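You operate a simulated robot arm through the tools that you are given. There is no shell and no other tool.

You are at the controls of a simulated robot arm. One attempt, no reset.

Task
Put things in order on the top of the wooden bench. At the end: the red weight is on the oblong white plate; the blue weight stands where the yellow weight stood; the clear water bottle from the top of the wooden bench stands where the red weight stood; the yellow weight stands where the green felt pad stood; the green felt pad from the top of the wooden bench stands on top of the brown carton (marked "Brackets"); whatever was shut is shut again. Leave all else as you found it, and nothing knocked over.

Only the result counts: the job must be done as asked and must still hold three seconds after the hand-in. Knocking over, shifting, dropping, spilling or breaking anything else fails it.

Robot
A 6-joint arm with a two-finger gripper, fixed in place. Base frame: the origin is at the foot of the arm, x ahead of it, y to its left, z up; the work surface is at about z = 0.08. Readings come in m, rad, newtons and seconds.
With the tool pointing down near the work surface it reaches from about 0.26 to 0.64 m from the base axis. Its first joint turns from -1.152 to 1.152 rad. Payload 1.37 kg.
Tool frame: the origin (TCP) lies between the finger pads and is the grasp point; the fingertips stand 0.022 m ahead of it; z points along the fingers, y is the line along which they close. Largest opening 0.092 m; the body of the gripper starts 0.065 m behind the TCP.
Orientation is that of the tool frame in the base frame, as [roll, pitch, yaw] about the fixed x, y, z axes, in that order (R = Rz(yaw) Ry(pitch) Rx(roll)). With the fingers straight down and closing along the base's y, the tool's x points along the base's -x, its y along +y and its z along -z.

Tools
- The arm moves only by the tool arm_command. Its arguments are lists of equal length, an entry for each row: "slide": the shift along the base's x, y, z in cm, a list of three; "delta_rot": the turn, a rotation vector about the base's x, y, z in rad, a list of three; "fingers": the opening, from 0 (shut) to 1 (fully open). In form: {"slide": [[tx, ty, tz], ...], "delta_rot": [[ax, ay, az], ...], "fingers": [fingers, ...]}. A call has 1 to 20 rows; each row is the pose to reach, as a shift and turn from the pose commanded when the call began. Rows are played at 5 a second. More than 0.05 m and 0.15 rad between two rows, or a gripper value outside its range, and nothing of the call is played. A pose out of reach is approached as far as the arm can. The call stops where the force on the tool passes 40 N (or 10 N more than at its start, if that is more) or the arm is blocked; 0.2 s more then pass. The fingers move at their own pace and stop on an object; they squeeze with about 26 N. The grip force told is the motor's: it shows also when the fingers shut on nothing. Time passes only in rows, and 0.2 s behind the last, so rows that repeat a pose let the fingers close. The reply holds the time, the measured pose of the TCP, the force on the tool along the base axes, the opening and the grip force, in the units named above and with some noise, with the torque about the TCP (base axes, N m) and any sound that the robot's microphone picked up, and new pictures: "show" is both (left out), scene, wrist or none.
- Cameras (640 x 400 px; columns grow to the right, rows downward): "scene" is fixed at [0.0455, -0.4408, 0.5777]; the picture's right is [0.67, -0.75, 0.00], its down [-0.44, -0.40, -0.80] and it looks along [0.60, 0.54, -0.59] (base axes); focal length 310 px, centre (320, 200). "wrist" rides on the gripper at [0.071, 0.019, -0.102] in the tool frame; the picture's right is [-0.26, 0.97, 0.00], its down [-0.75, -0.20, -0.62] and it looks along [-0.60, -0.16, 0.78] (tool axes); focal length 280 px, centre (320, 200). There is no depth. A picture from a camera that has moved, and an enlarged one, comes with that camera's place and axes in the base frame and with its lens.
- inspect(camera, box): a new picture of the part [left, top, right, bottom] of that camera's present view, enlarged. No time passes.
- hand_in(): hands the job in; it is judged then, once.

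Places have to be worked out from the pictures, the camera data and where the tool is seen. Open the gripper and draw the arm clear of the work before you hand the job in, unless the task says otherwise.

The tools are called after "Emit:" by a JSON object that holds its "fn" and its "kwargs". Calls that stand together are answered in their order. arm_command: Moves the arm, as the interface text tells. Its arguments: {"type":"object","properties":{"slide":{"type":"array","items":{"type":"array","items":{"type":"number"}}},"delta_rot":{"type":"array","items":{"type":"array","items":{"type":"number"}}},"fingers":{"type":"array","items":{"type":"number"}},"show":{"type":"string","enum":["both","scene","wrist","none"]}},"required":["slide","delta_rot","fingers"]} The other tools are called the same way: inspect (camera, box) takes an enlarged picture of a part of a camera's view; hand_in () hands the job in.

At the start:

```text
time: 0.0
eef_pos: [0.4699, -0.0197, 0.3622]
tool_rot: [-3.141, 0.003, -3.141]
force: [-0.1, 0.5, -1.5]
ft_torque: [0.01, -0.02, 0.01]
grip_width: 0.092
gripper_force: 0.0
```

scene: 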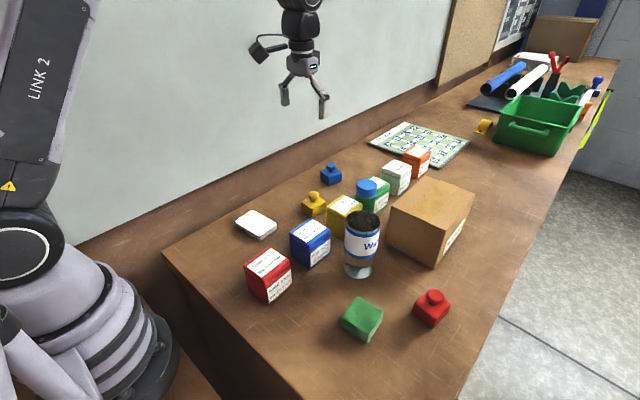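
wrist: 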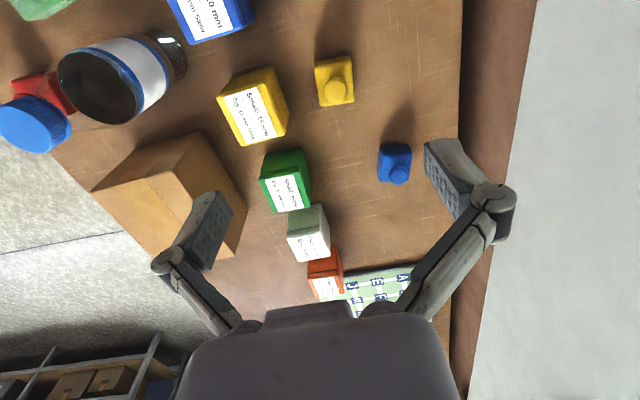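

The opening pictures show the coloured weights, the plate, the cartons, the felt pad and the bottle. I'll enlarge parts of both views before moving anything.

Emit:
{"fn": "inspect", "kwargs": {"camera": "scene", "box": [220, 140, 500, 350]}}

Emit:
{"fn": "inspect", "kwargs": {"camera": "scene", "box": [320, 170, 480, 290]}}

Emit:
{"fn": "inspect", "kwargs": {"camera": "scene", "box": [320, 260, 480, 360]}}

Emit:
{"fn": "inspect", "kwargs": {"camera": "wrist", "box": [0, 0, 320, 200]}}

Emit:
{"fn": "inspect", "kwargs": {"camera": "scene", "box": [440, 30, 640, 160]}}

```text
1.90 times, centred on (360, 245) of scene
camera zoom: at [0.0455, -0.4408, 0.5777], right [0.67, -0.75, 0.0], down [-0.44, -0.4, -0.8], along [0.6, 0.54, -0.59], focal length 590 px, centre (244, 114)
```

zoom: 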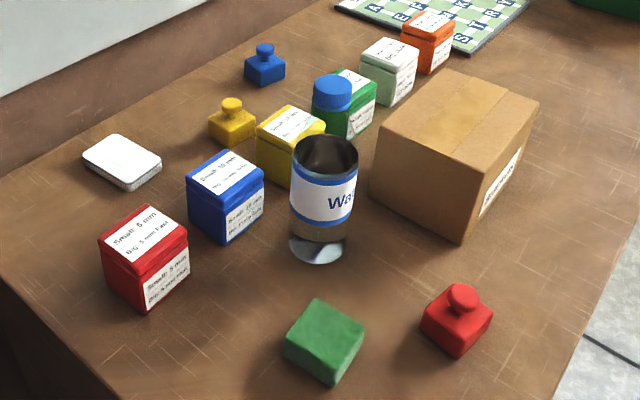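

```text
3.33 times, centred on (400, 230) of scene
camera zoom: at [0.0455, -0.4408, 0.5777], right [0.67, -0.75, 0.0], down [-0.44, -0.4, -0.8], along [0.6, 0.54, -0.59], focal length 1033 px, centre (53, 100)
```

zoom: 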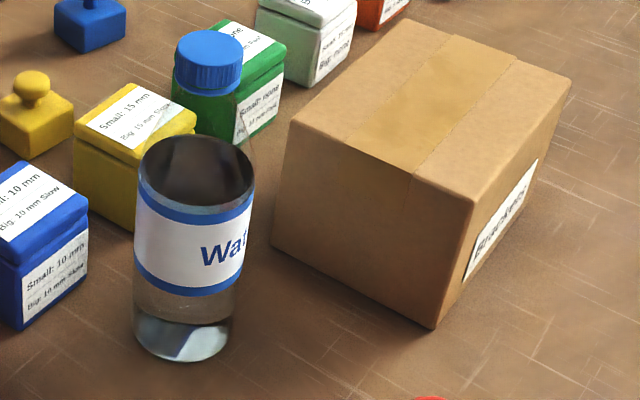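

```text
4.00 times, centred on (400, 310) of scene
camera zoom: at [0.0455, -0.4408, 0.5777], right [0.67, -0.75, 0.0], down [-0.44, -0.4, -0.8], along [0.6, 0.54, -0.59], focal length 1239 px, centre (0, -240)
```

zoom: 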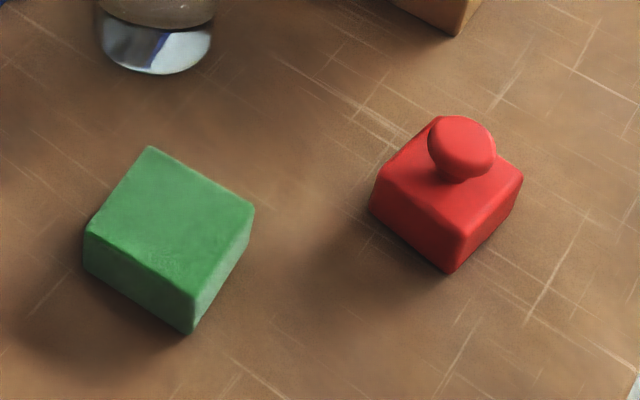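

```text
2.00 times, centred on (160, 100) of wrist
camera zoom: at [0.3977, -0.0009, 0.4637], right [0.26, 0.97, 0.0], down [0.75, -0.2, 0.63], along [0.61, -0.16, -0.78], focal length 561 px, centre (640, 400)
```

zoom: 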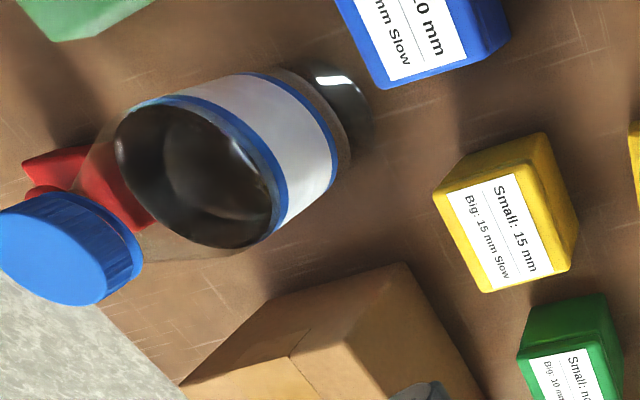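

```text
3.08 times, centred on (540, 95) of scene
camera zoom: at [0.0455, -0.4408, 0.5777], right [0.67, -0.75, 0.0], down [-0.44, -0.4, -0.8], along [0.6, 0.54, -0.59], focal length 953 px, centre (-357, 523)
```

zoom: 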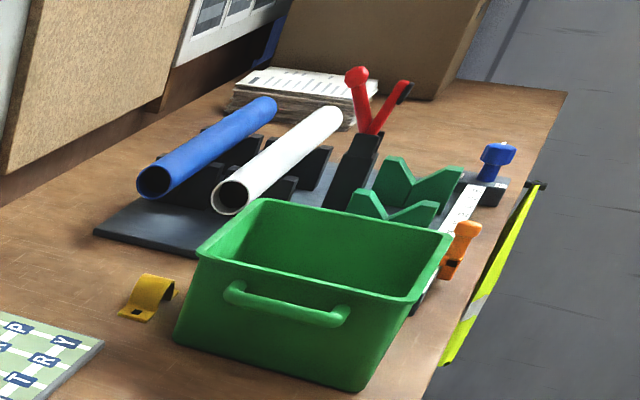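

Projecting pixels onto z = 0.08 gives these rough positions:

| Item | x, y (m) | Notes |
|---|---|---|
| Red weight | 0.43, -0.37 | |
| Felt pad | 0.326, -0.288 | |
| Bottle | 0.426, -0.21 | top at about z = 0.29 |
| Yellow weight | 0.502, -0.009 | |
| Blue weight | 0.64, 0.05 | |
| Plate | 0.367, 0.06 | |
| Carton | x 0.53–0.69, y -0.33 to -0.21 | top at about z = 0.19 |

I'll cross at the present height, which clears the bottle, to look at the red weight from close up.

Emit:
{"fn": "arm_command", "kwargs": {"slide": [[-1, -4, 0], [-2, -8, 0], [-3, -12, 0], [-4, -16, 0], [-5, -20, 0], [-6, -24, 0], [-7, -28, 0], [-7.5, -32, 0], [-8, -35, 0], [-8, -35, -4], [-8, -35, -8], [-8, -35, -8]], "delta_rot": [[0, 0, 0], [0, 0, 0], [0, 0, 0], [0, 0, 0], [0, 0, 0], [0, 0, 0], [0, 0, 0], [0, 0, 0], [0, 0, 0], [0, 0, 0], [0, 0, 0], [0, 0, 0]], "fingers": [1, 1, 1, 1, 1, 1, 1, 1, 1, 1, 1, 1]}}

```text
time: 2.6
eef_pos: [0.3892, -0.3697, 0.2808]
tool_rot: [-3.141, 0.005, -3.141]
force: [-0.7, 0.0, -0.4]
ft_torque: [0.03, 0.01, 0.01]
grip_width: 0.092
gripper_force: 0.1
camera wrist: at [0.317, -0.3497, 0.3821], right [0.26, 0.97, 0.0], down [0.75, -0.2, 0.63], along [0.61, -0.16, -0.78], focal length 280 px, centre (320, 200)
```

scene: 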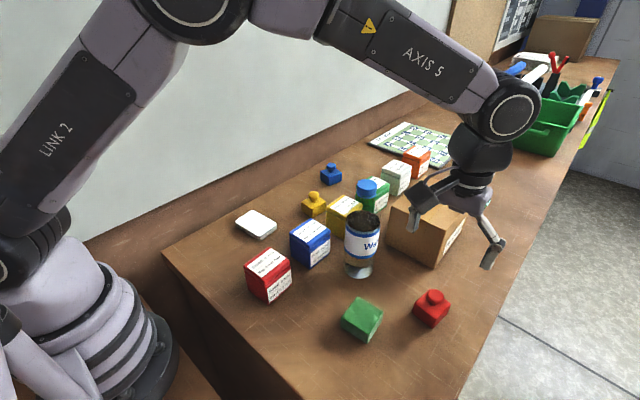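
wrist: 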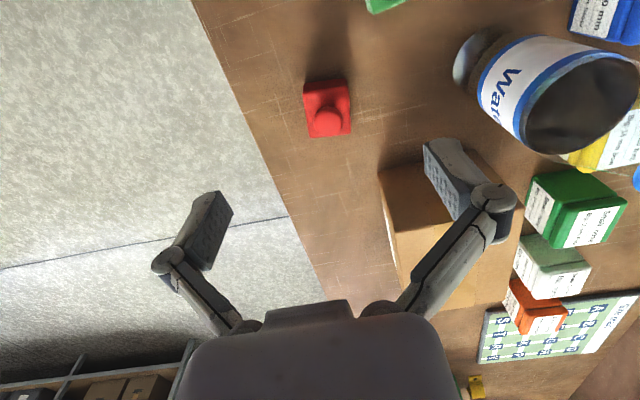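

The red weight is now clear in the wrist view. I'll enlarge it to measure its position and alignment.

Emit:
{"fn": "inspect", "kwargs": {"camera": "wrist", "box": [270, 50, 390, 170]}}

Emit:
{"fn": "inspect", "kwargs": {"camera": "wrist", "box": [440, 0, 640, 200]}}

```text
3.33 times, centred on (330, 110) of wrist
camera zoom: at [0.317, -0.3497, 0.3821], right [0.26, 0.97, 0.0], down [0.75, -0.2, 0.63], along [0.61, -0.16, -0.78], focal length 935 px, centre (287, 500)
```

zoom: 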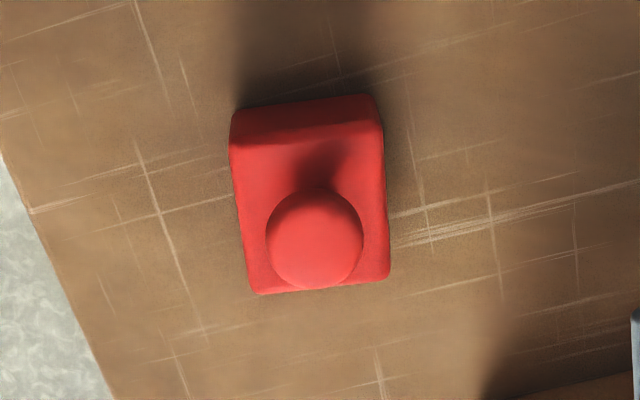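

```text
2.00 times, centred on (540, 100) of wrist
camera zoom: at [0.317, -0.3497, 0.3821], right [0.26, 0.97, 0.0], down [0.75, -0.2, 0.63], along [0.61, -0.16, -0.78], focal length 561 px, centre (-120, 400)
```

zoom: 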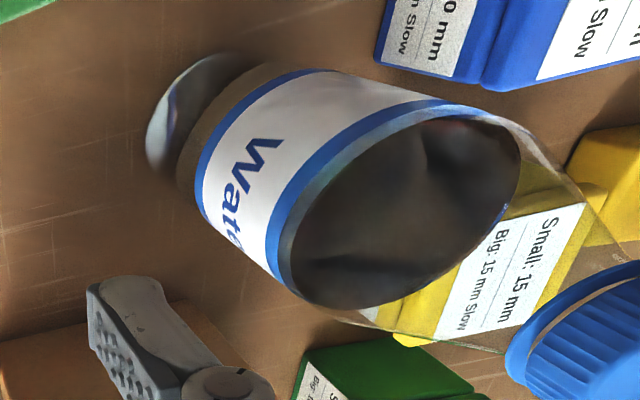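

Working from the enlarged view, the red weight is centred at (0.424, -0.370). Its body is about 0.043 m square and turned about -0.15 rad, with the body top near z = 0.115 and the knob near 0.135. I'll align with it and come down around it, stopping above the final height to check.

Emit:
{"fn": "arm_command", "kwargs": {"slide": [[2, 0, 0], [3.45, 0, -2], [3.45, 0, -6], [3.45, 0, -10], [3.45, 0, -13], [3.45, 0, -13]], "delta_rot": [[0, 0, -0.08], [0, 0, -0.153], [0, 0, -0.153], [0, 0, -0.153], [0, 0, -0.153], [0, 0, -0.153]], "fingers": [1, 1, 1, 1, 1, 1]}}

```text
time: 4.0
eef_pos: [0.4233, -0.3692, 0.1499]
tool_rot: [3.138, 0.005, 2.988]
force: [0.2, 0.2, 0.2]
ft_torque: [0.01, 0.02, -0.01]
grip_width: 0.0918
gripper_force: 0.1
camera wrist: at [0.3557, -0.3405, 0.2526], right [0.41, 0.91, 0.0], down [0.71, -0.32, 0.63], along [0.57, -0.25, -0.78], focal length 280 px, centre (320, 200)
```

scene: 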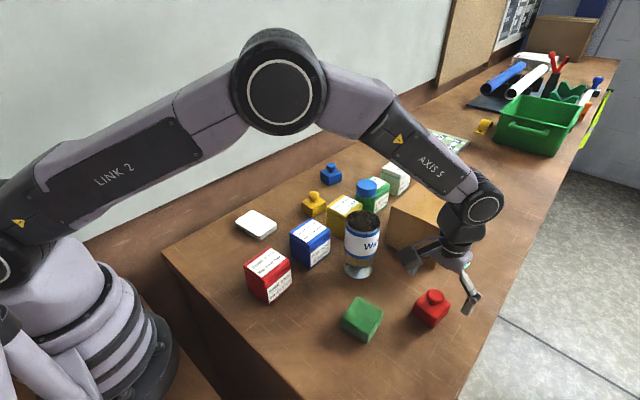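
wrist: 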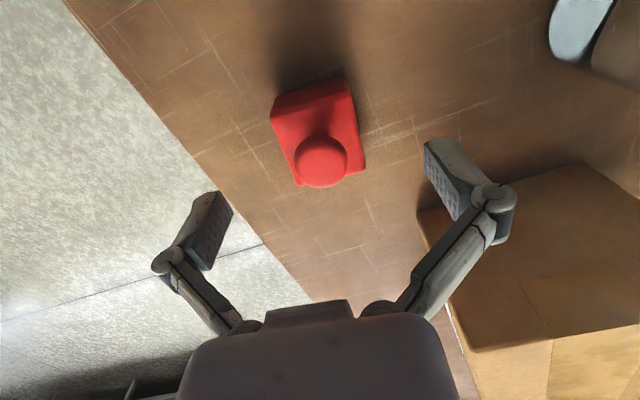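

The knob projects to (0.422, -0.369), directly under the tool centre. I'll go down to z ≈ 0.105 and close on the body.

Emit:
{"fn": "arm_command", "kwargs": {"slide": [[0, 0, -2], [0, 0, -3.5], [0, 0, -4.5], [0, 0, -4.5], [0, 0, -4.5], [0, 0, -4.5], [0, 0, -4.5], [0, 0, -4.5]], "delta_rot": [[0, 0, 0], [0, 0, -0.02], [0, 0, -0.02], [0, 0, -0.02], [0, 0, -0.02], [0, 0, -0.02], [0, 0, -0.02], [0, 0, -0.02]], "fingers": [1, 1, 1, 0, 0, 0, 0, 0]}}

```text
time: 5.8
eef_pos: [0.425, -0.3702, 0.1073]
tool_rot: [-3.141, 0.003, 2.969]
force: [0.2, 0.0, 3.4]
ft_torque: [0.03, 0.01, 0.15]
grip_width: 0.045
gripper_force: 25.5
camera wrist: at [0.3561, -0.339, 0.2086], right [0.42, 0.91, 0.0], down [0.7, -0.33, 0.63], along [0.57, -0.27, -0.78], focal length 280 px, centre (320, 200)
```

scene: 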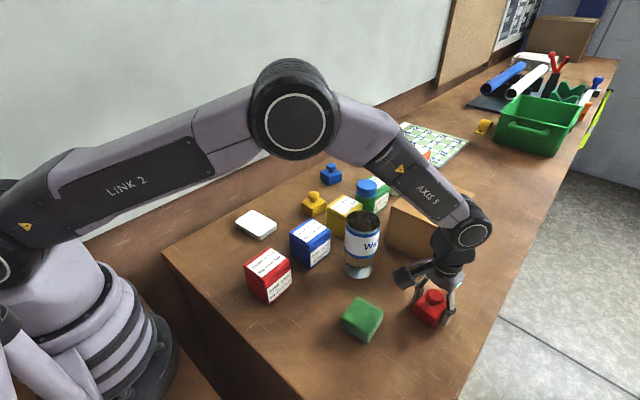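
wrist: 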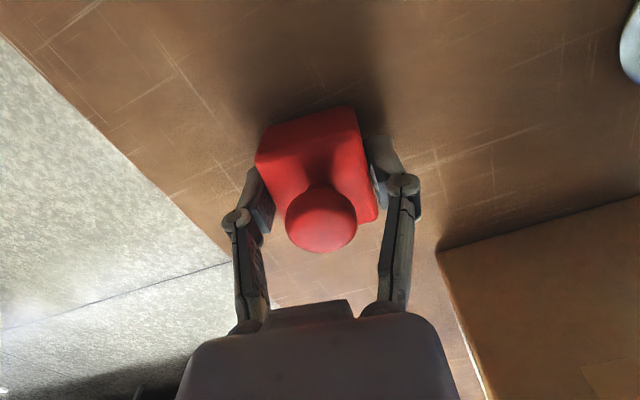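

The fingers hold the red weight at a width of 0.045 m, and its centre was at about (0.424, -0.370), which I'll record as the bottle's target. I'll lift high and carry it at the smaller-x side of the bottle toward the plate.

Emit:
{"fn": "arm_command", "kwargs": {"slide": [[0, 0, 2], [0, 0, 5], [0, 0, 9], [0, 0, 13], [0, 0, 17], [0, 0, 21], [-1.5, 0, 25], [-4, 3, 25.5], [-6.5, 6.5, 25.5], [-9, 10, 25.5], [-10, 14, 25.5], [-10, 18, 25.5], [-10, 22, 25.5], [-9.5, 26, 25.5], [-9, 30, 25.5], [-8, 34, 25.5], [-7, 38, 25.5], [-6.5, 41, 25.5], [-6, 43, 25], [-6, 43, 24]], "delta_rot": [[0, 0, 0], [0, 0, 0], [0, 0, 0], [0, 0, 0], [0, 0, 0], [0, 0, 0], [0, 0, 0], [0, 0, 0], [0, 0, 0.05], [0, 0, 0.1], [0, 0, 0.15], [0, 0, 0.2], [0, 0, 0.22], [0, 0, 0.22], [0, 0, 0.22], [0, 0, 0.22], [0, 0, 0.22], [0, 0, 0.22], [0, 0, 0.22], [0, 0, 0.22]], "fingers": [0, 0, 0, 0, 0, 0, 0, 0, 0, 0, 0, 0, 0, 0, 0, 0, 0, 0, 0, 0]}}

```text
time: 10.0
eef_pos: [0.3642, 0.0622, 0.3463]
tool_rot: [-3.141, 0.004, -3.094]
force: [-0.9, -0.1, -6.2]
ft_torque: [-0.02, -0.02, 0.02]
grip_width: 0.0448
gripper_force: 25.7
camera wrist: at [0.2918, 0.0769, 0.4487], right [0.22, 0.98, 0.0], down [0.76, -0.17, 0.63], along [0.61, -0.13, -0.78], focal length 280 px, centre (320, 200)
```

scene: 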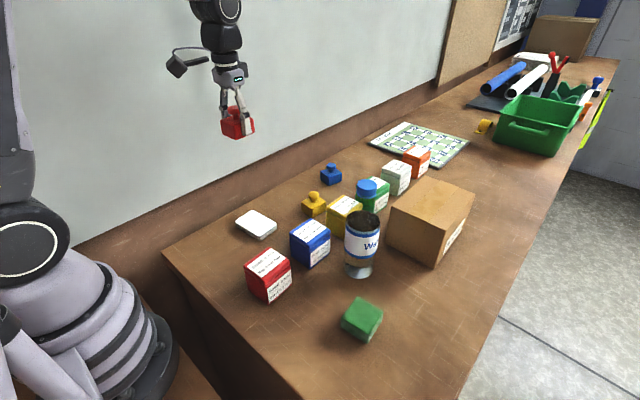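
wrist: 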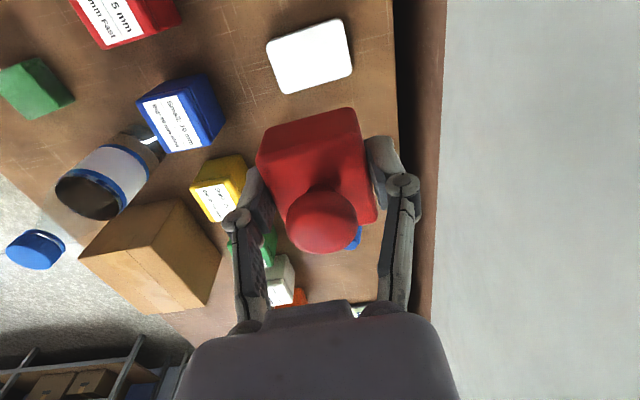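

The red weight is held firmly and the force reading suggests roughly 0.5 kg. The plate is visible ahead of it, so I'll enlarge it.

Emit:
{"fn": "inspect", "kwargs": {"camera": "wrist", "box": [250, 0, 370, 110]}}

Emit:
{"fn": "inspect", "kwargs": {"camera": "scene", "box": [225, 200, 285, 245]}}

```text
3.64 times, centred on (310, 55) of wrist
camera zoom: at [0.2918, 0.0769, 0.4487], right [0.22, 0.98, 0.0], down [0.76, -0.17, 0.63], along [0.61, -0.13, -0.78], focal length 1020 px, centre (356, 727)
```

zoom: 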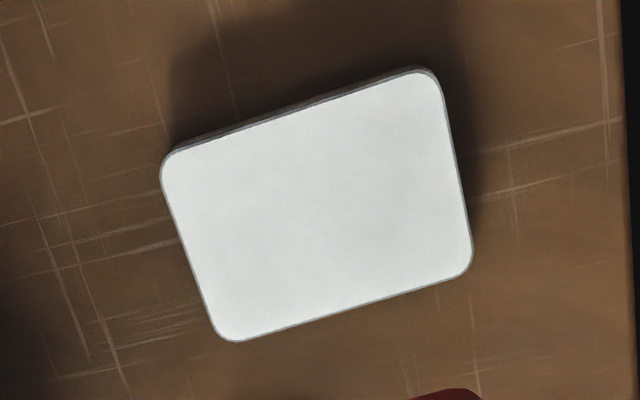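

```text
8.89 times, centred on (255, 222) of scene
camera zoom: at [0.0455, -0.4408, 0.5777], right [0.67, -0.75, 0.0], down [-0.44, -0.4, -0.8], along [0.6, 0.54, -0.59], focal length 2754 px, centre (898, 0)
```

zoom: 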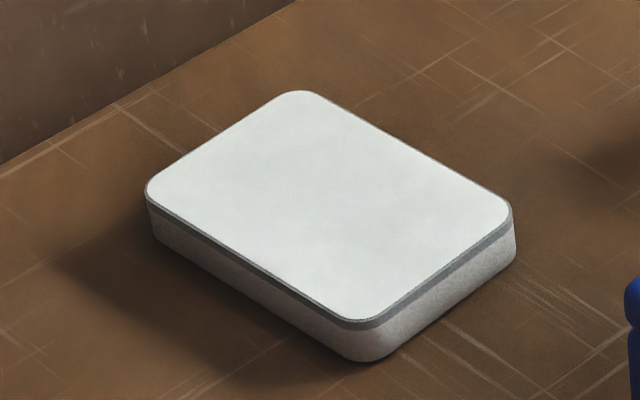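

From both views the plate is centred at (0.364, 0.051), its top is at z ≈ 0.093, its long side lies along y, and it is turned about +0.06 rad. The weight's underside is about 0.027 m below the tool point, so I'll centre it and stop about 3 mm above the plate.

Emit:
{"fn": "arm_command", "kwargs": {"slide": [[0, -1.1, -2], [0, -1.1, -6], [0, -1.1, -10], [0, -1.1, -14], [0, -1.1, -17.5], [0, -1.1, -20], [0, -1.1, -21.5], [0, -1.1, -22.2], [0, -1.1, -22.2]], "delta_rot": [[0, 0, 0.01], [0, 0, 0.01], [0, 0, 0.01], [0, 0, 0.01], [0, 0, 0.01], [0, 0, 0.01], [0, 0, 0.01], [0, 0, 0.01], [0, 0, 0.01]], "fingers": [0, 0, 0, 0, 0, 0, 0, 0, 0]}}

```text
time: 12.0
eef_pos: [0.3649, 0.0486, 0.1247]
tool_rot: [3.141, 0.003, -3.084]
force: [-0.2, -0.4, -5.8]
ft_torque: [0.05, 0.02, 0.0]
grip_width: 0.0448
gripper_force: 25.9
camera wrist: at [0.2911, 0.0636, 0.2265], right [0.21, 0.98, 0.0], down [0.76, -0.16, 0.63], along [0.61, -0.13, -0.78], focal length 280 px, centre (320, 200)
```

scene: 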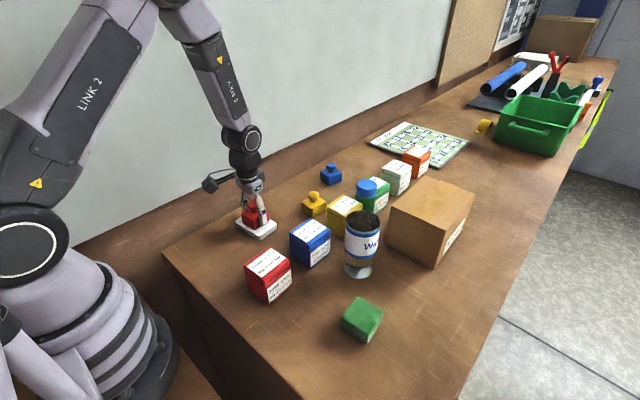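
wrist: 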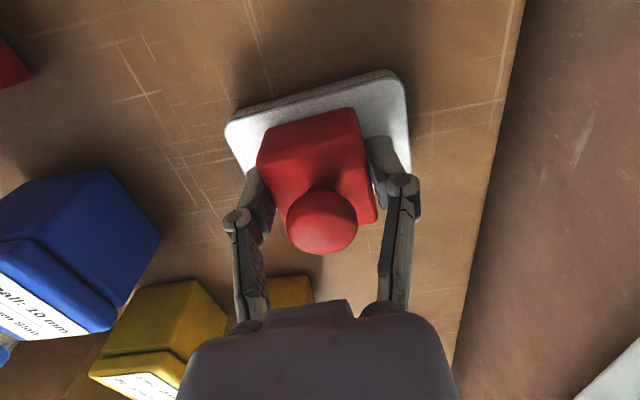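

The weight hangs just above the plate. I'll enlarge both views to check that it will sit fully inside the plate's edges.

Emit:
{"fn": "inspect", "kwargs": {"camera": "wrist", "box": [210, 50, 430, 260]}}

Emit:
{"fn": "inspect", "kwargs": {"camera": "scene", "box": [225, 185, 290, 245]}}

```text
1.90 times, centred on (320, 155) of wrist
camera zoom: at [0.2911, 0.0636, 0.2265], right [0.21, 0.98, 0.0], down [0.76, -0.16, 0.63], along [0.61, -0.13, -0.78], focal length 534 px, centre (320, 286)
```

zoom: 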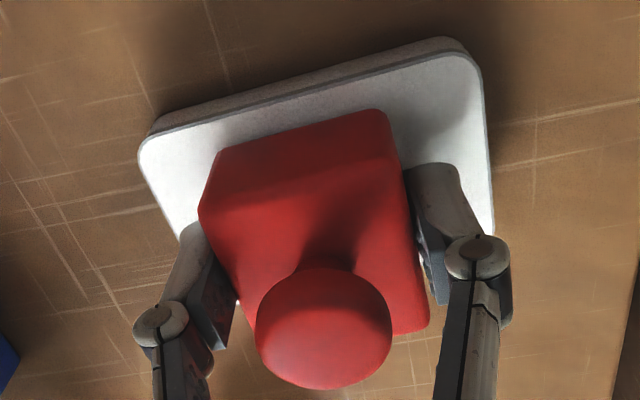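

```text
6.67 times, centred on (258, 215) of scene
camera zoom: at [0.0455, -0.4408, 0.5777], right [0.67, -0.75, 0.0], down [-0.44, -0.4, -0.8], along [0.6, 0.54, -0.59], focal length 2065 px, centre (737, 100)
```

zoom: 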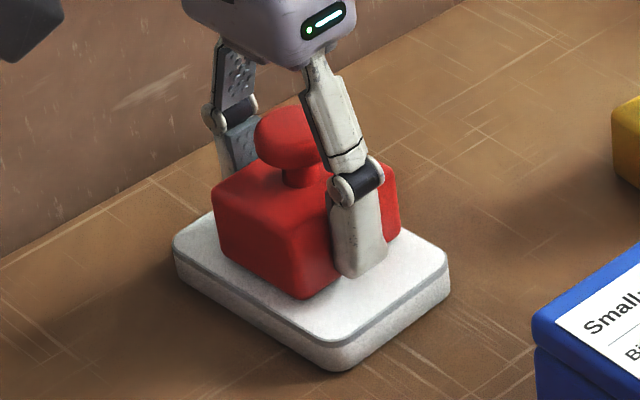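

The weight sits well inside the plate on every side. I'll lower it the last few millimetres and watch the force.

Emit:
{"fn": "arm_command", "kwargs": {"slide": [[0, 0, -0.15], [0, 0, -0.3], [0, 0, -0.4], [0, 0, -0.4]], "delta_rot": [[0, 0, 0], [0, 0, 0], [0, 0, 0], [0, 0, 0]], "fingers": [0, 0, 0, 0], "show": "none"}}

```text
time: 13.0
eef_pos: [0.3638, 0.05, 0.1217]
tool_rot: [3.14, 0.007, -3.085]
force: [-1.8, -7.6, 16.9]
ft_torque: [-0.19, 0.05, -0.02]
grip_width: 0.0448
gripper_force: 26.5
```

The plate has been reached, with force z at +17 N. I'll ease up about 1 mm to relieve the pressure and check.

Emit:
{"fn": "arm_command", "kwargs": {"slide": [[0, 0, 0.12], [0, 0, 0.12]], "delta_rot": [[0, 0, 0], [0, 0, 0]], "fingers": [0, 0], "show": "none"}}

```text
time: 13.6
eef_pos: [0.3638, 0.0485, 0.1219]
tool_rot: [3.14, 0.001, -3.083]
force: [1.4, 0.2, -1.9]
ft_torque: [0.06, -0.1, 0.01]
grip_width: 0.0448
gripper_force: 25.9
```

The force is back to about -2 N, so the weight is resting on the plate. I'll open the fingers and lift straight up.

Emit:
{"fn": "arm_command", "kwargs": {"slide": [[0, 0, 0], [0, 0, 0], [0, 0, 0], [0, 0, 0], [0, 0, 2], [0, 0, 6], [0, 0, 10], [0, 0, 14], [0, 0, 18]], "delta_rot": [[0, 0, 0], [0, 0, 0], [0, 0, 0], [0, 0, 0], [0, 0, 0], [0, 0, 0], [0, 0, 0], [0, 0, 0], [0, 0, 0]], "fingers": [0.7, 1, 1, 1, 1, 1, 1, 1, 1]}}

```text
time: 15.6
eef_pos: [0.3656, 0.0505, 0.3035]
tool_rot: [3.139, 0.004, -3.082]
force: [0.6, -1.0, 0.1]
ft_torque: [-0.01, 0.0, -0.03]
grip_width: 0.0919
gripper_force: 0.1
camera wrist: at [0.2913, 0.0651, 0.4052], right [0.21, 0.98, 0.0], down [0.76, -0.16, 0.63], along [0.61, -0.13, -0.78], focal length 280 px, centre (320, 200)
```

scene: 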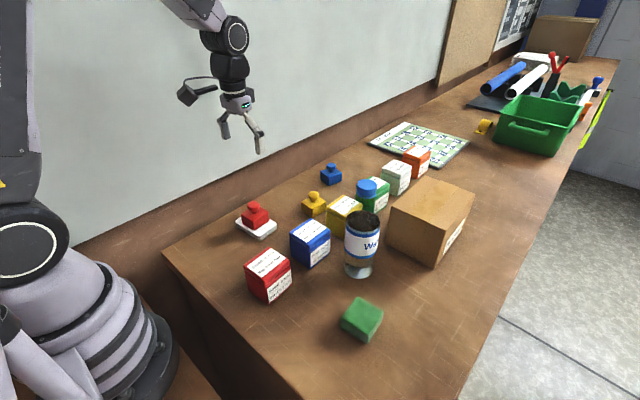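
wrist: 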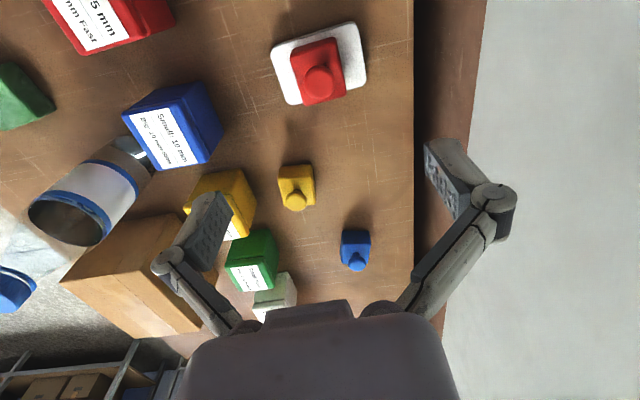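

The red weight sits upright and centred on the plate. Next is the bottle: I'll rise above its height and move over it to see the cap and shoulder.

Emit:
{"fn": "arm_command", "kwargs": {"slide": [[0, -1, 4], [0.5, -4, 8], [1, -8, 9], [1.5, -12, 9], [2, -16, 9], [2.5, -20, 9], [3, -23, 9], [3.5, -25, 9], [3.5, -25, 9]], "delta_rot": [[0, 0, 0], [0, 0, -0.03], [0, 0, -0.058], [0, 0, -0.058], [0, 0, -0.058], [0, 0, -0.058], [0, 0, -0.058], [0, 0, -0.058], [0, 0, -0.058]], "fingers": [1, 1, 1, 1, 1, 1, 1, 1, 1]}}

```text
refused: row 2 steps farther than a row can; nothing moved
```

That was refused because row 2 stepped 5.0 cm with the diagonal added. I'll use smaller steps.

Emit:
{"fn": "arm_command", "kwargs": {"slide": [[0, -1, 3], [0.5, -3, 6], [1, -6, 9], [1.5, -10, 9], [2, -14, 9], [2.5, -18, 9], [3, -22, 9], [3.5, -25, 9], [3.5, -25, 9]], "delta_rot": [[0, 0, 0], [0, 0, -0.03], [0, 0, -0.058], [0, 0, -0.058], [0, 0, -0.058], [0, 0, -0.058], [0, 0, -0.058], [0, 0, -0.058], [0, 0, -0.058]], "fingers": [1, 1, 1, 1, 1, 1, 1, 1, 1]}}

```text
time: 17.6
eef_pos: [0.3979, -0.2016, 0.3939]
tool_rot: [3.138, 0.003, -3.141]
force: [0.2, 0.7, 0.8]
ft_torque: [0.01, -0.01, 0.05]
grip_width: 0.0918
gripper_force: 0.0
camera wrist: at [0.326, -0.1821, 0.494], right [0.26, 0.96, 0.0], down [0.75, -0.21, 0.63], along [0.61, -0.16, -0.78], focal length 280 px, centre (320, 200)
```

scene: 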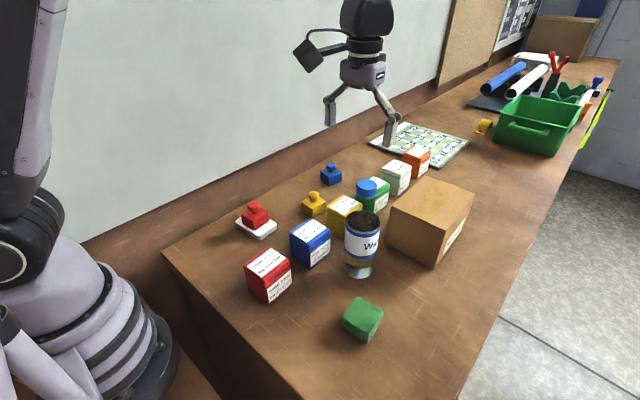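
wrist: 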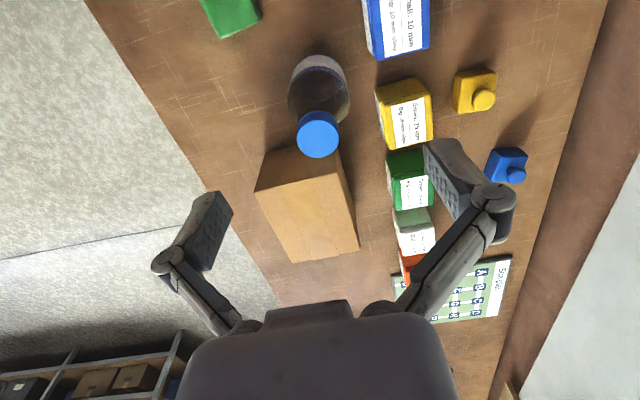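

Emit:
{"fn": "inspect", "kwargs": {"camera": "wrist", "box": [260, 40, 380, 170]}}

Emit:
{"fn": "inspect", "kwargs": {"camera": "scene", "box": [330, 165, 400, 290]}}

```text
3.08 times, centred on (320, 105) of wrist
camera zoom: at [0.326, -0.1821, 0.494], right [0.26, 0.96, 0.0], down [0.75, -0.21, 0.63], along [0.61, -0.16, -0.78], focal length 863 px, centre (320, 492)
```

zoom: 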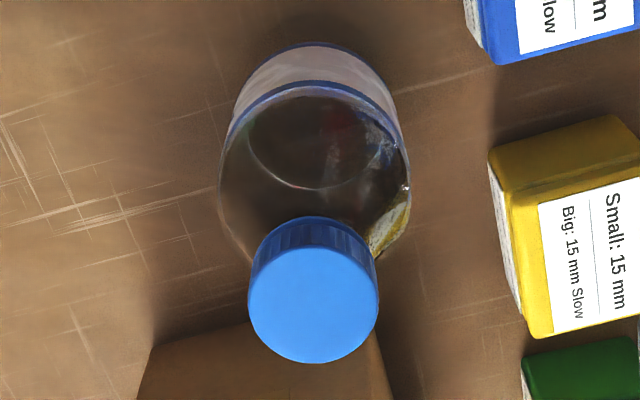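

```text
3.20 times, centred on (365, 228) of scene
camera zoom: at [0.0455, -0.4408, 0.5777], right [0.67, -0.75, 0.0], down [-0.44, -0.4, -0.8], along [0.6, 0.54, -0.59], focal length 991 px, centre (176, 112)
```

zoom: 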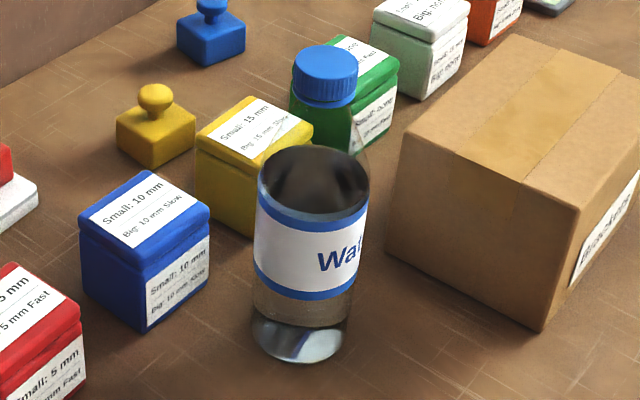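

The cap top projects to (0.4245, -0.210) at z ≈ 0.288. I need the shoulder's shape below the cap, so I'll look closer.

Emit:
{"fn": "inspect", "kwargs": {"camera": "scene", "box": [342, 172, 392, 222]}}

Emit:
{"fn": "inspect", "kwargs": {"camera": "wrist", "box": [280, 70, 350, 160]}}

```text
8.00 times, centred on (367, 197) of scene
camera zoom: at [0.0455, -0.4408, 0.5777], right [0.67, -0.75, 0.0], down [-0.44, -0.4, -0.8], along [0.6, 0.54, -0.59], focal length 2478 px, centre (-56, 224)
```

zoom: 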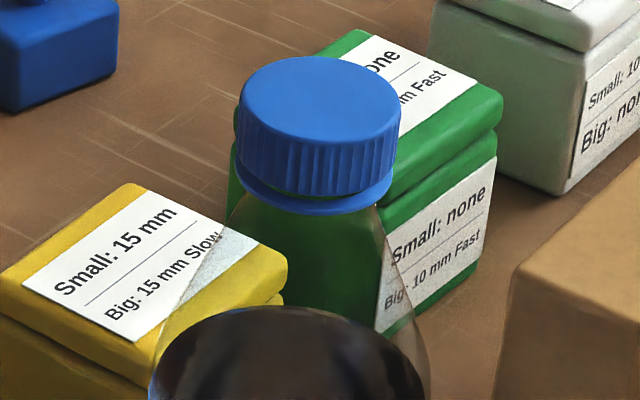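

```text
4.44 times, centred on (315, 115) of wrist
camera zoom: at [0.326, -0.1821, 0.494], right [0.26, 0.96, 0.0], down [0.75, -0.21, 0.63], along [0.61, -0.16, -0.78], focal length 1246 px, centre (342, 578)
```

zoom: 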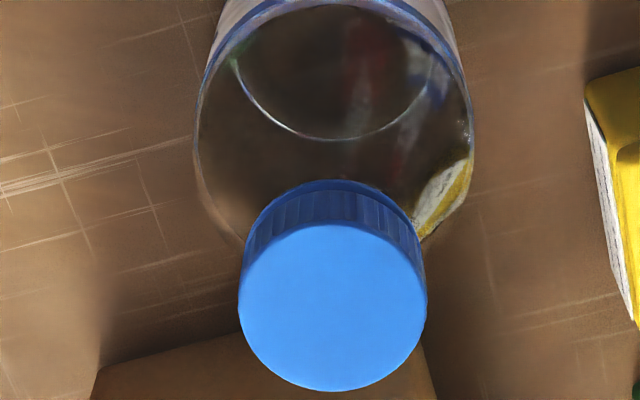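

The cap is a separate blue top about 0.034 m wide, spanning z ≈ 0.265–0.288, above a conical clear shoulder. I'll centre over it at z ≈ 0.33 and look again before going down.

Emit:
{"fn": "arm_command", "kwargs": {"slide": [[1.5, -0.5, -2], [2.56, -0.85, -4], [2.56, -0.85, -6], [2.56, -0.85, -6]], "delta_rot": [[0, 0, 0], [0, 0, 0], [0, 0, 0], [0, 0, 0]], "fingers": [1, 1, 1, 1]}}

```text
time: 18.6
eef_pos: [0.4253, -0.2079, 0.3324]
tool_rot: [3.141, 0.004, 3.142]
force: [-0.3, -0.1, -0.6]
ft_torque: [0.02, 0.01, 0.0]
grip_width: 0.0919
gripper_force: 0.1
camera wrist: at [0.353, -0.1899, 0.4335], right [0.26, 0.96, 0.0], down [0.75, -0.21, 0.63], along [0.61, -0.16, -0.78], focal length 280 px, centre (320, 200)
```

scene: 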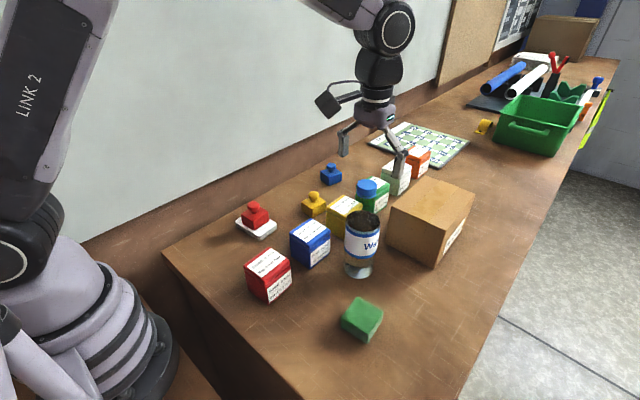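
wrist: 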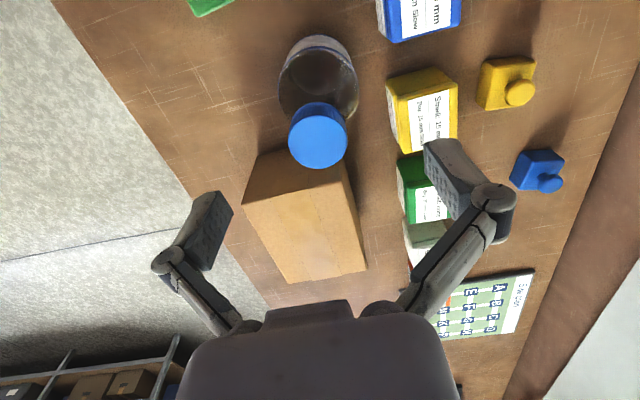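

The cap projects to (0.423–0.425, -0.209), right beneath the tool. I'll descend so the pads surround the cap at TCP z ≈ 0.284 and close.

Emit:
{"fn": "arm_command", "kwargs": {"slide": [[-0.1, 0, -2], [-0.1, 0, -4], [-0.1, 0, -4.8], [-0.1, 0, -4.8], [-0.1, 0, -4.8], [-0.1, 0, -4.8], [-0.1, 0, -4.8], [-0.1, 0, -4.8], [-0.1, 0, -4.8]], "delta_rot": [[0, 0, 0], [0, 0, 0], [0, 0, 0], [0, 0, 0], [0, 0, 0], [0, 0, 0], [0, 0, 0], [0, 0, 0], [0, 0, 0]], "fingers": [1, 1, 1, 0, 0, 0, 0, 0, 0]}}

```text
time: 20.6
eef_pos: [0.4229, -0.2088, 0.2853]
tool_rot: [3.141, 0.003, 3.141]
force: [-0.4, -0.3, -0.1]
ft_torque: [-0.04, -0.01, 0.01]
grip_width: 0.0308
gripper_force: 25.5
camera wrist: at [0.3516, -0.1899, 0.3866], right [0.26, 0.96, 0.0], down [0.75, -0.21, 0.63], along [0.61, -0.16, -0.78], focal length 280 px, centre (320, 200)
```

scene: 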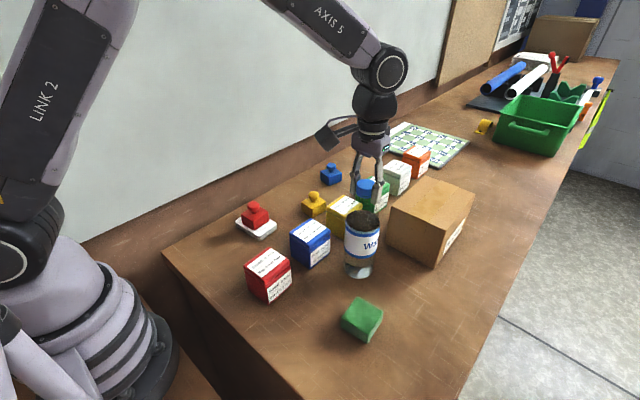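
wrist: 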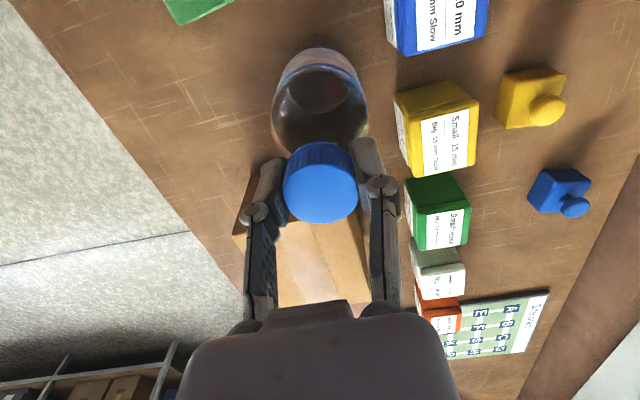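

The fingers hold the cap at a width of 0.031 m. I'll raise it only 1.5 cm and check that the whole bottle comes with it.

Emit:
{"fn": "arm_command", "kwargs": {"slide": [[0, 0, 0.3], [0, 0, 0.7], [0, 0, 1.1], [0, 0, 1.5], [0, 0, 1.5]], "delta_rot": [[0, 0, 0], [0, 0, 0], [0, 0, 0], [0, 0, 0], [0, 0, 0]], "fingers": [0, 0, 0, 0, 0]}}

Emit:
{"fn": "inspect", "kwargs": {"camera": "scene", "box": [320, 165, 410, 290]}}

```text
time: 21.8
eef_pos: [0.423, -0.2088, 0.2998]
tool_rot: [-3.141, 0.003, 3.141]
force: [-0.5, -0.6, -4.5]
ft_torque: [0.02, 0.01, 0.0]
grip_width: 0.0302
gripper_force: 25.6
camera wrist: at [0.3515, -0.1901, 0.4014], right [0.26, 0.96, 0.0], down [0.75, -0.21, 0.63], along [0.61, -0.16, -0.78], focal length 280 px, centre (320, 200)
```

scene: 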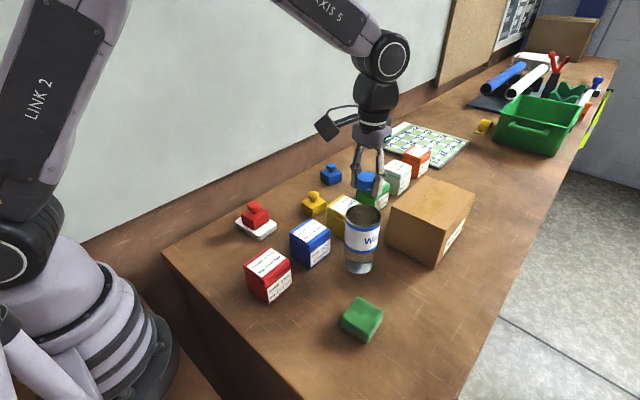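
wrist: 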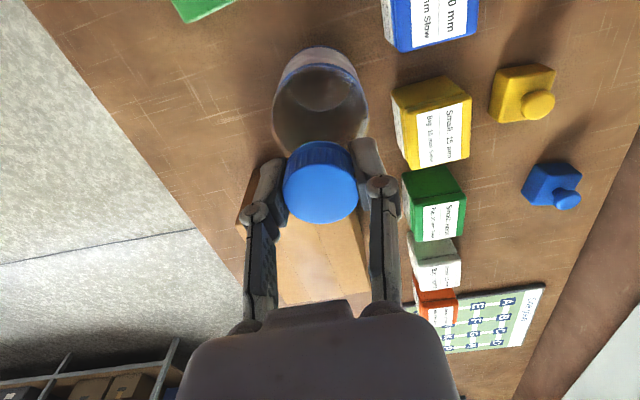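

```text
3.20 times, centred on (365, 228) of scene
camera zoom: at [0.0455, -0.4408, 0.5777], right [0.67, -0.75, 0.0], down [-0.44, -0.4, -0.8], along [0.6, 0.54, -0.59], focal length 991 px, centre (176, 112)
```

zoom: 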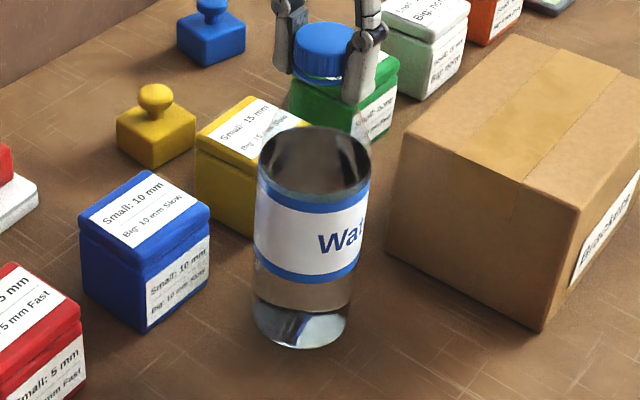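

The whole bottle rises upright, weighing about 0.45 kg. I'll lift it a little more and carry it slowly along -y, between the felt pad and the carton, to the red weight's spot at about (0.4255, -0.3695).

Emit:
{"fn": "arm_command", "kwargs": {"slide": [[0, 0, 1], [0, 0, 2.5], [0, -0.5, 3.5], [0, -1.5, 4], [0, -3, 4], [0.05, -5, 4], [0.1, -7, 4], [0.15, -9, 4], [0.15, -11, 4], [0.15, -13, 4], [0.15, -14.5, 4], [0.15, -15.5, 4], [0.15, -16, 4], [0.15, -16.03, 4], [0.15, -16.03, 4]], "delta_rot": [[0, 0, 0], [0, 0, 0], [0, 0, 0], [0, 0, 0], [0, 0, 0], [0, 0, 0], [0, 0, 0], [0, 0, 0], [0, 0, 0], [0, 0, 0], [0, 0, 0], [0, 0, 0], [0, 0, 0], [0, 0, 0], [0, 0, 0]], "fingers": [0, 0, 0, 0, 0, 0, 0, 0, 0, 0, 0, 0, 0, 0, 0]}}

```text
time: 25.0
eef_pos: [0.4264, -0.3684, 0.3393]
tool_rot: [3.14, 0.003, 3.139]
force: [0.8, 0.8, -4.0]
ft_torque: [-0.02, 0.0, -0.02]
grip_width: 0.0307
gripper_force: 26.2
camera wrist: at [0.3539, -0.3502, 0.4412], right [0.26, 0.96, 0.0], down [0.75, -0.21, 0.63], along [0.61, -0.16, -0.78], focal length 280 px, centre (320, 200)
```

scene: 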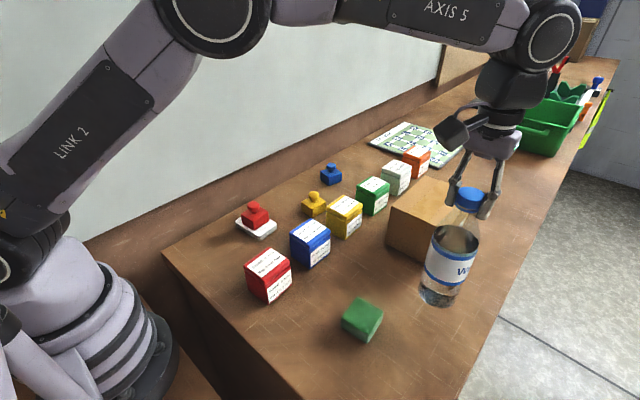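
wrist: 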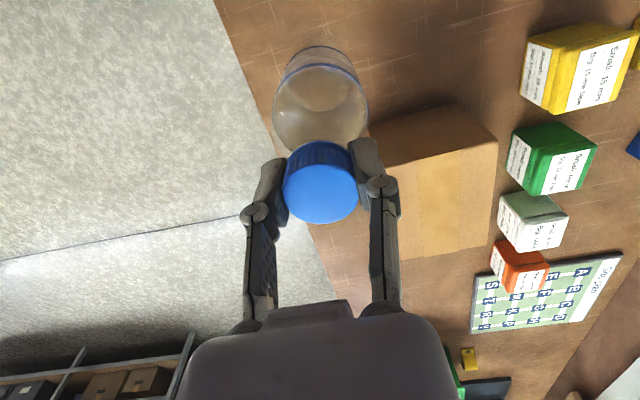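

The bottle hangs straight over the target. I'll lower it to about 3 mm above the bench, then touch down gently.

Emit:
{"fn": "arm_command", "kwargs": {"slide": [[0, 0, -1.5], [0, 0, -3], [0, 0, -4.2], [0, 0, -5], [0, 0, -5.2], [0, 0, -5.35], [0, 0, -5.45], [0, 0, -5.45]], "delta_rot": [[0, 0, 0], [0, 0, 0], [0, 0, 0], [0, 0, 0], [0, 0, 0], [0, 0, 0], [0, 0, 0], [0, 0, 0]], "fingers": [0, 0, 0, 0, 0, 0, 0, 0], "show": "scene"}}

Emit:
{"fn": "inspect", "kwargs": {"camera": "scene", "box": [390, 180, 510, 320]}}

```text
time: 26.8
eef_pos: [0.4243, -0.3704, 0.2853]
tool_rot: [3.14, 0.004, 3.14]
force: [-0.1, 0.1, -0.8]
ft_torque: [0.01, 0.03, -0.02]
grip_width: 0.0305
gripper_force: 26.2
```

scene: 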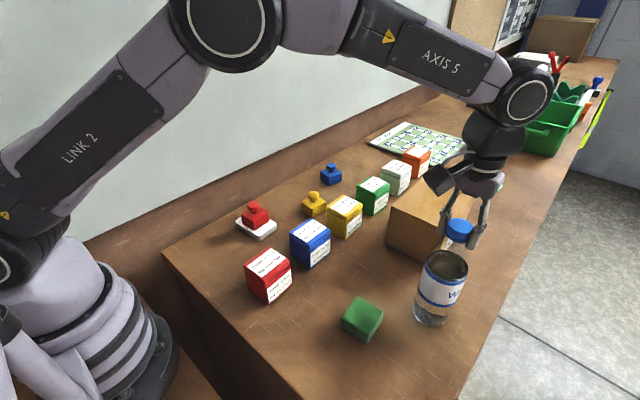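

```text
2.86 times, centred on (450, 250) of scene
camera zoom: at [0.0455, -0.4408, 0.5777], right [0.67, -0.75, 0.0], down [-0.44, -0.4, -0.8], along [0.6, 0.54, -0.59], focal length 885 px, centre (-51, 57)
```

zoom: 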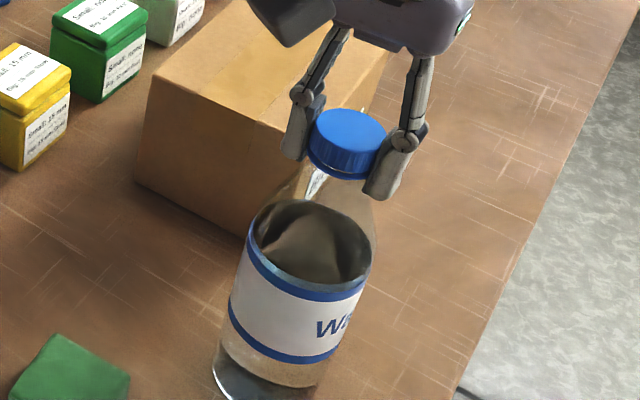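

The vertical force dropped from about -4 N to -0.8 N, so the bottle is standing on the bench. I'll open and raise straight up.

Emit:
{"fn": "arm_command", "kwargs": {"slide": [[0, 0, 0], [0, 0, 0], [0, 0, 0], [0, 0, 0], [0, 0, 1.5], [0, 0, 4], [0, 0, 7], [0, 0, 10]], "delta_rot": [[0, 0, 0], [0, 0, 0], [0, 0, 0], [0, 0, 0], [0, 0, 0], [0, 0, 0], [0, 0, 0], [0, 0, 0]], "fingers": [0.6, 1, 1, 1, 1, 1, 1, 1]}}

Emit:
{"fn": "inspect", "kwargs": {"camera": "scene", "box": [380, 200, 500, 340]}}

```text
time: 28.6
eef_pos: [0.4257, -0.3683, 0.3857]
tool_rot: [3.141, 0.004, -3.142]
force: [-0.1, 0.5, 0.0]
ft_torque: [0.01, 0.0, 0.01]
grip_width: 0.0921
gripper_force: 0.1
camera wrist: at [0.3534, -0.3502, 0.4876], right [0.26, 0.96, 0.0], down [0.75, -0.21, 0.63], along [0.61, -0.16, -0.78], focal length 280 px, centre (320, 200)
```

scene: 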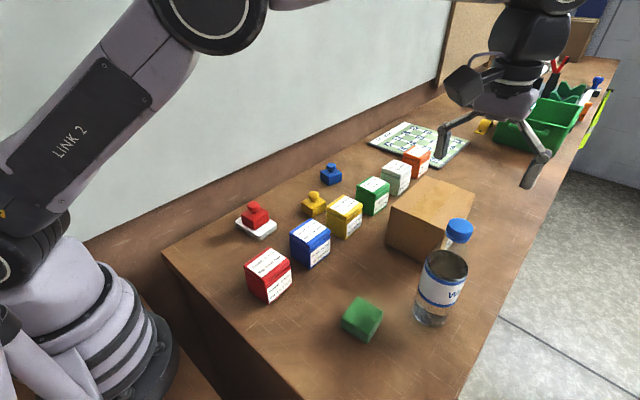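
wrist: 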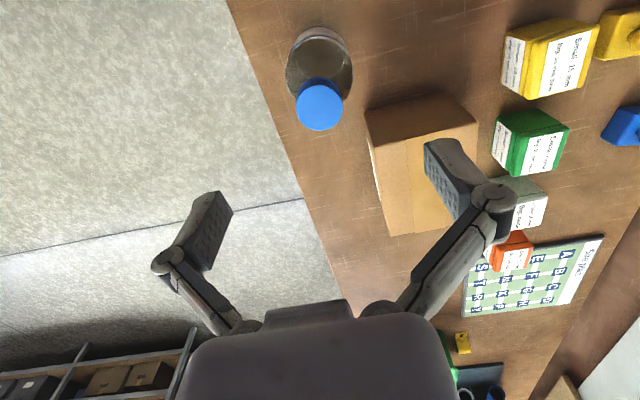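

```text
2.86 times, centred on (440, 270) of scene
camera zoom: at [0.0455, -0.4408, 0.5777], right [0.67, -0.75, 0.0], down [-0.44, -0.4, -0.8], along [0.6, 0.54, -0.59], focal length 885 px, centre (-23, 0)
```

zoom: 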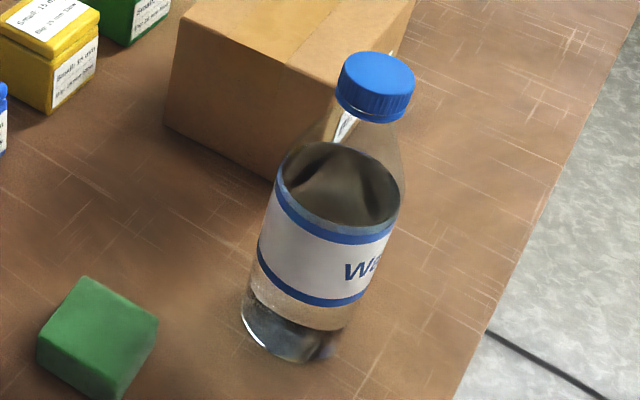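

The bottle stands upright at about (0.425, -0.3695), which is the red weight's old spot. Next is the felt pad, so I'll back away at height and come down near it for a close view.

Emit:
{"fn": "arm_command", "kwargs": {"slide": [[-3, 2, 0], [-6, 4, 0], [-9, 6, 0], [-12, 8, 0], [-13, 9, -2], [-13, 9, -6], [-13, 9, -10], [-13, 9, -12.5], [-13, 9, -12.5]], "delta_rot": [[0, 0, 0], [0, 0, 0], [0, 0, 0], [0, 0, 0], [0, 0, 0], [0, 0, 0], [0, 0, 0], [0, 0, 0], [0, 0, 0]], "fingers": [1, 1, 1, 1, 1, 1, 1, 1, 1]}}

Emit:
{"fn": "inspect", "kwargs": {"camera": "wrist", "box": [250, 20, 410, 180]}}

```text
time: 30.6
eef_pos: [0.295, -0.2796, 0.2592]
tool_rot: [-3.142, 0.004, -3.141]
force: [-1.0, 1.6, -0.1]
ft_torque: [0.03, 0.01, -0.01]
grip_width: 0.0918
gripper_force: 0.0
camera wrist: at [0.2229, -0.2604, 0.3613], right [0.26, 0.96, 0.0], down [0.75, -0.21, 0.63], along [0.61, -0.16, -0.78], focal length 280 px, centre (320, 200)
```

scene: 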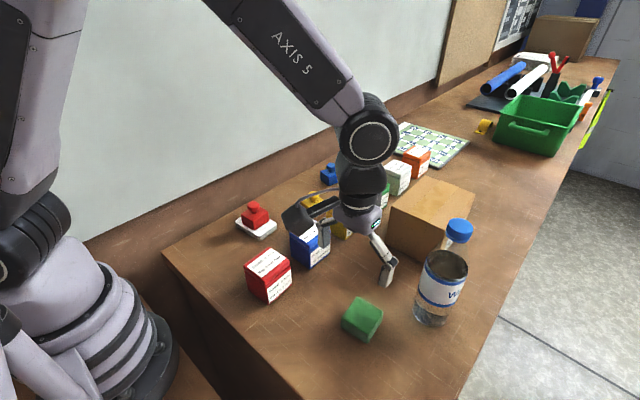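
wrist: 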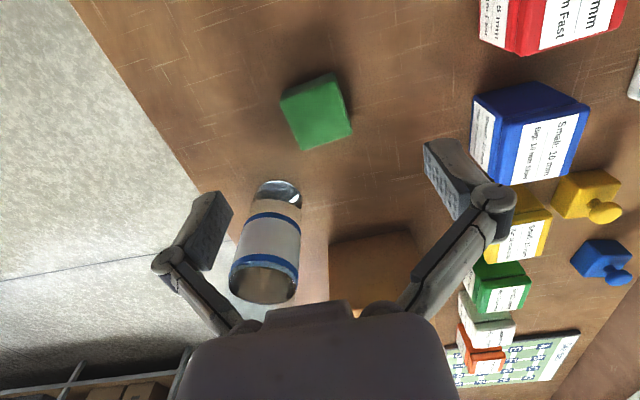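

```text
2.50 times, centred on (330, 100) of wrist
camera zoom: at [0.2229, -0.2604, 0.3613], right [0.26, 0.96, 0.0], down [0.75, -0.21, 0.63], along [0.61, -0.16, -0.78], focal length 701 px, centre (295, 450)
```

zoom: 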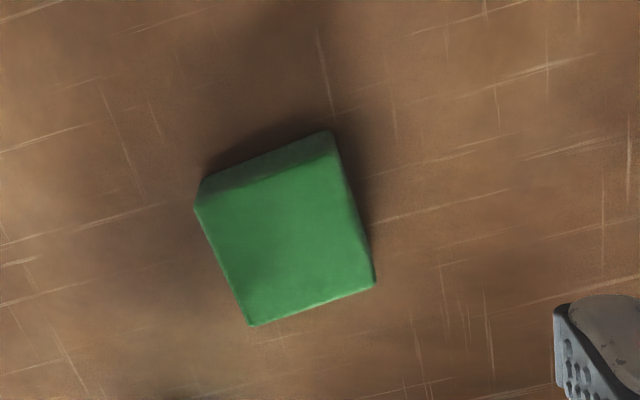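

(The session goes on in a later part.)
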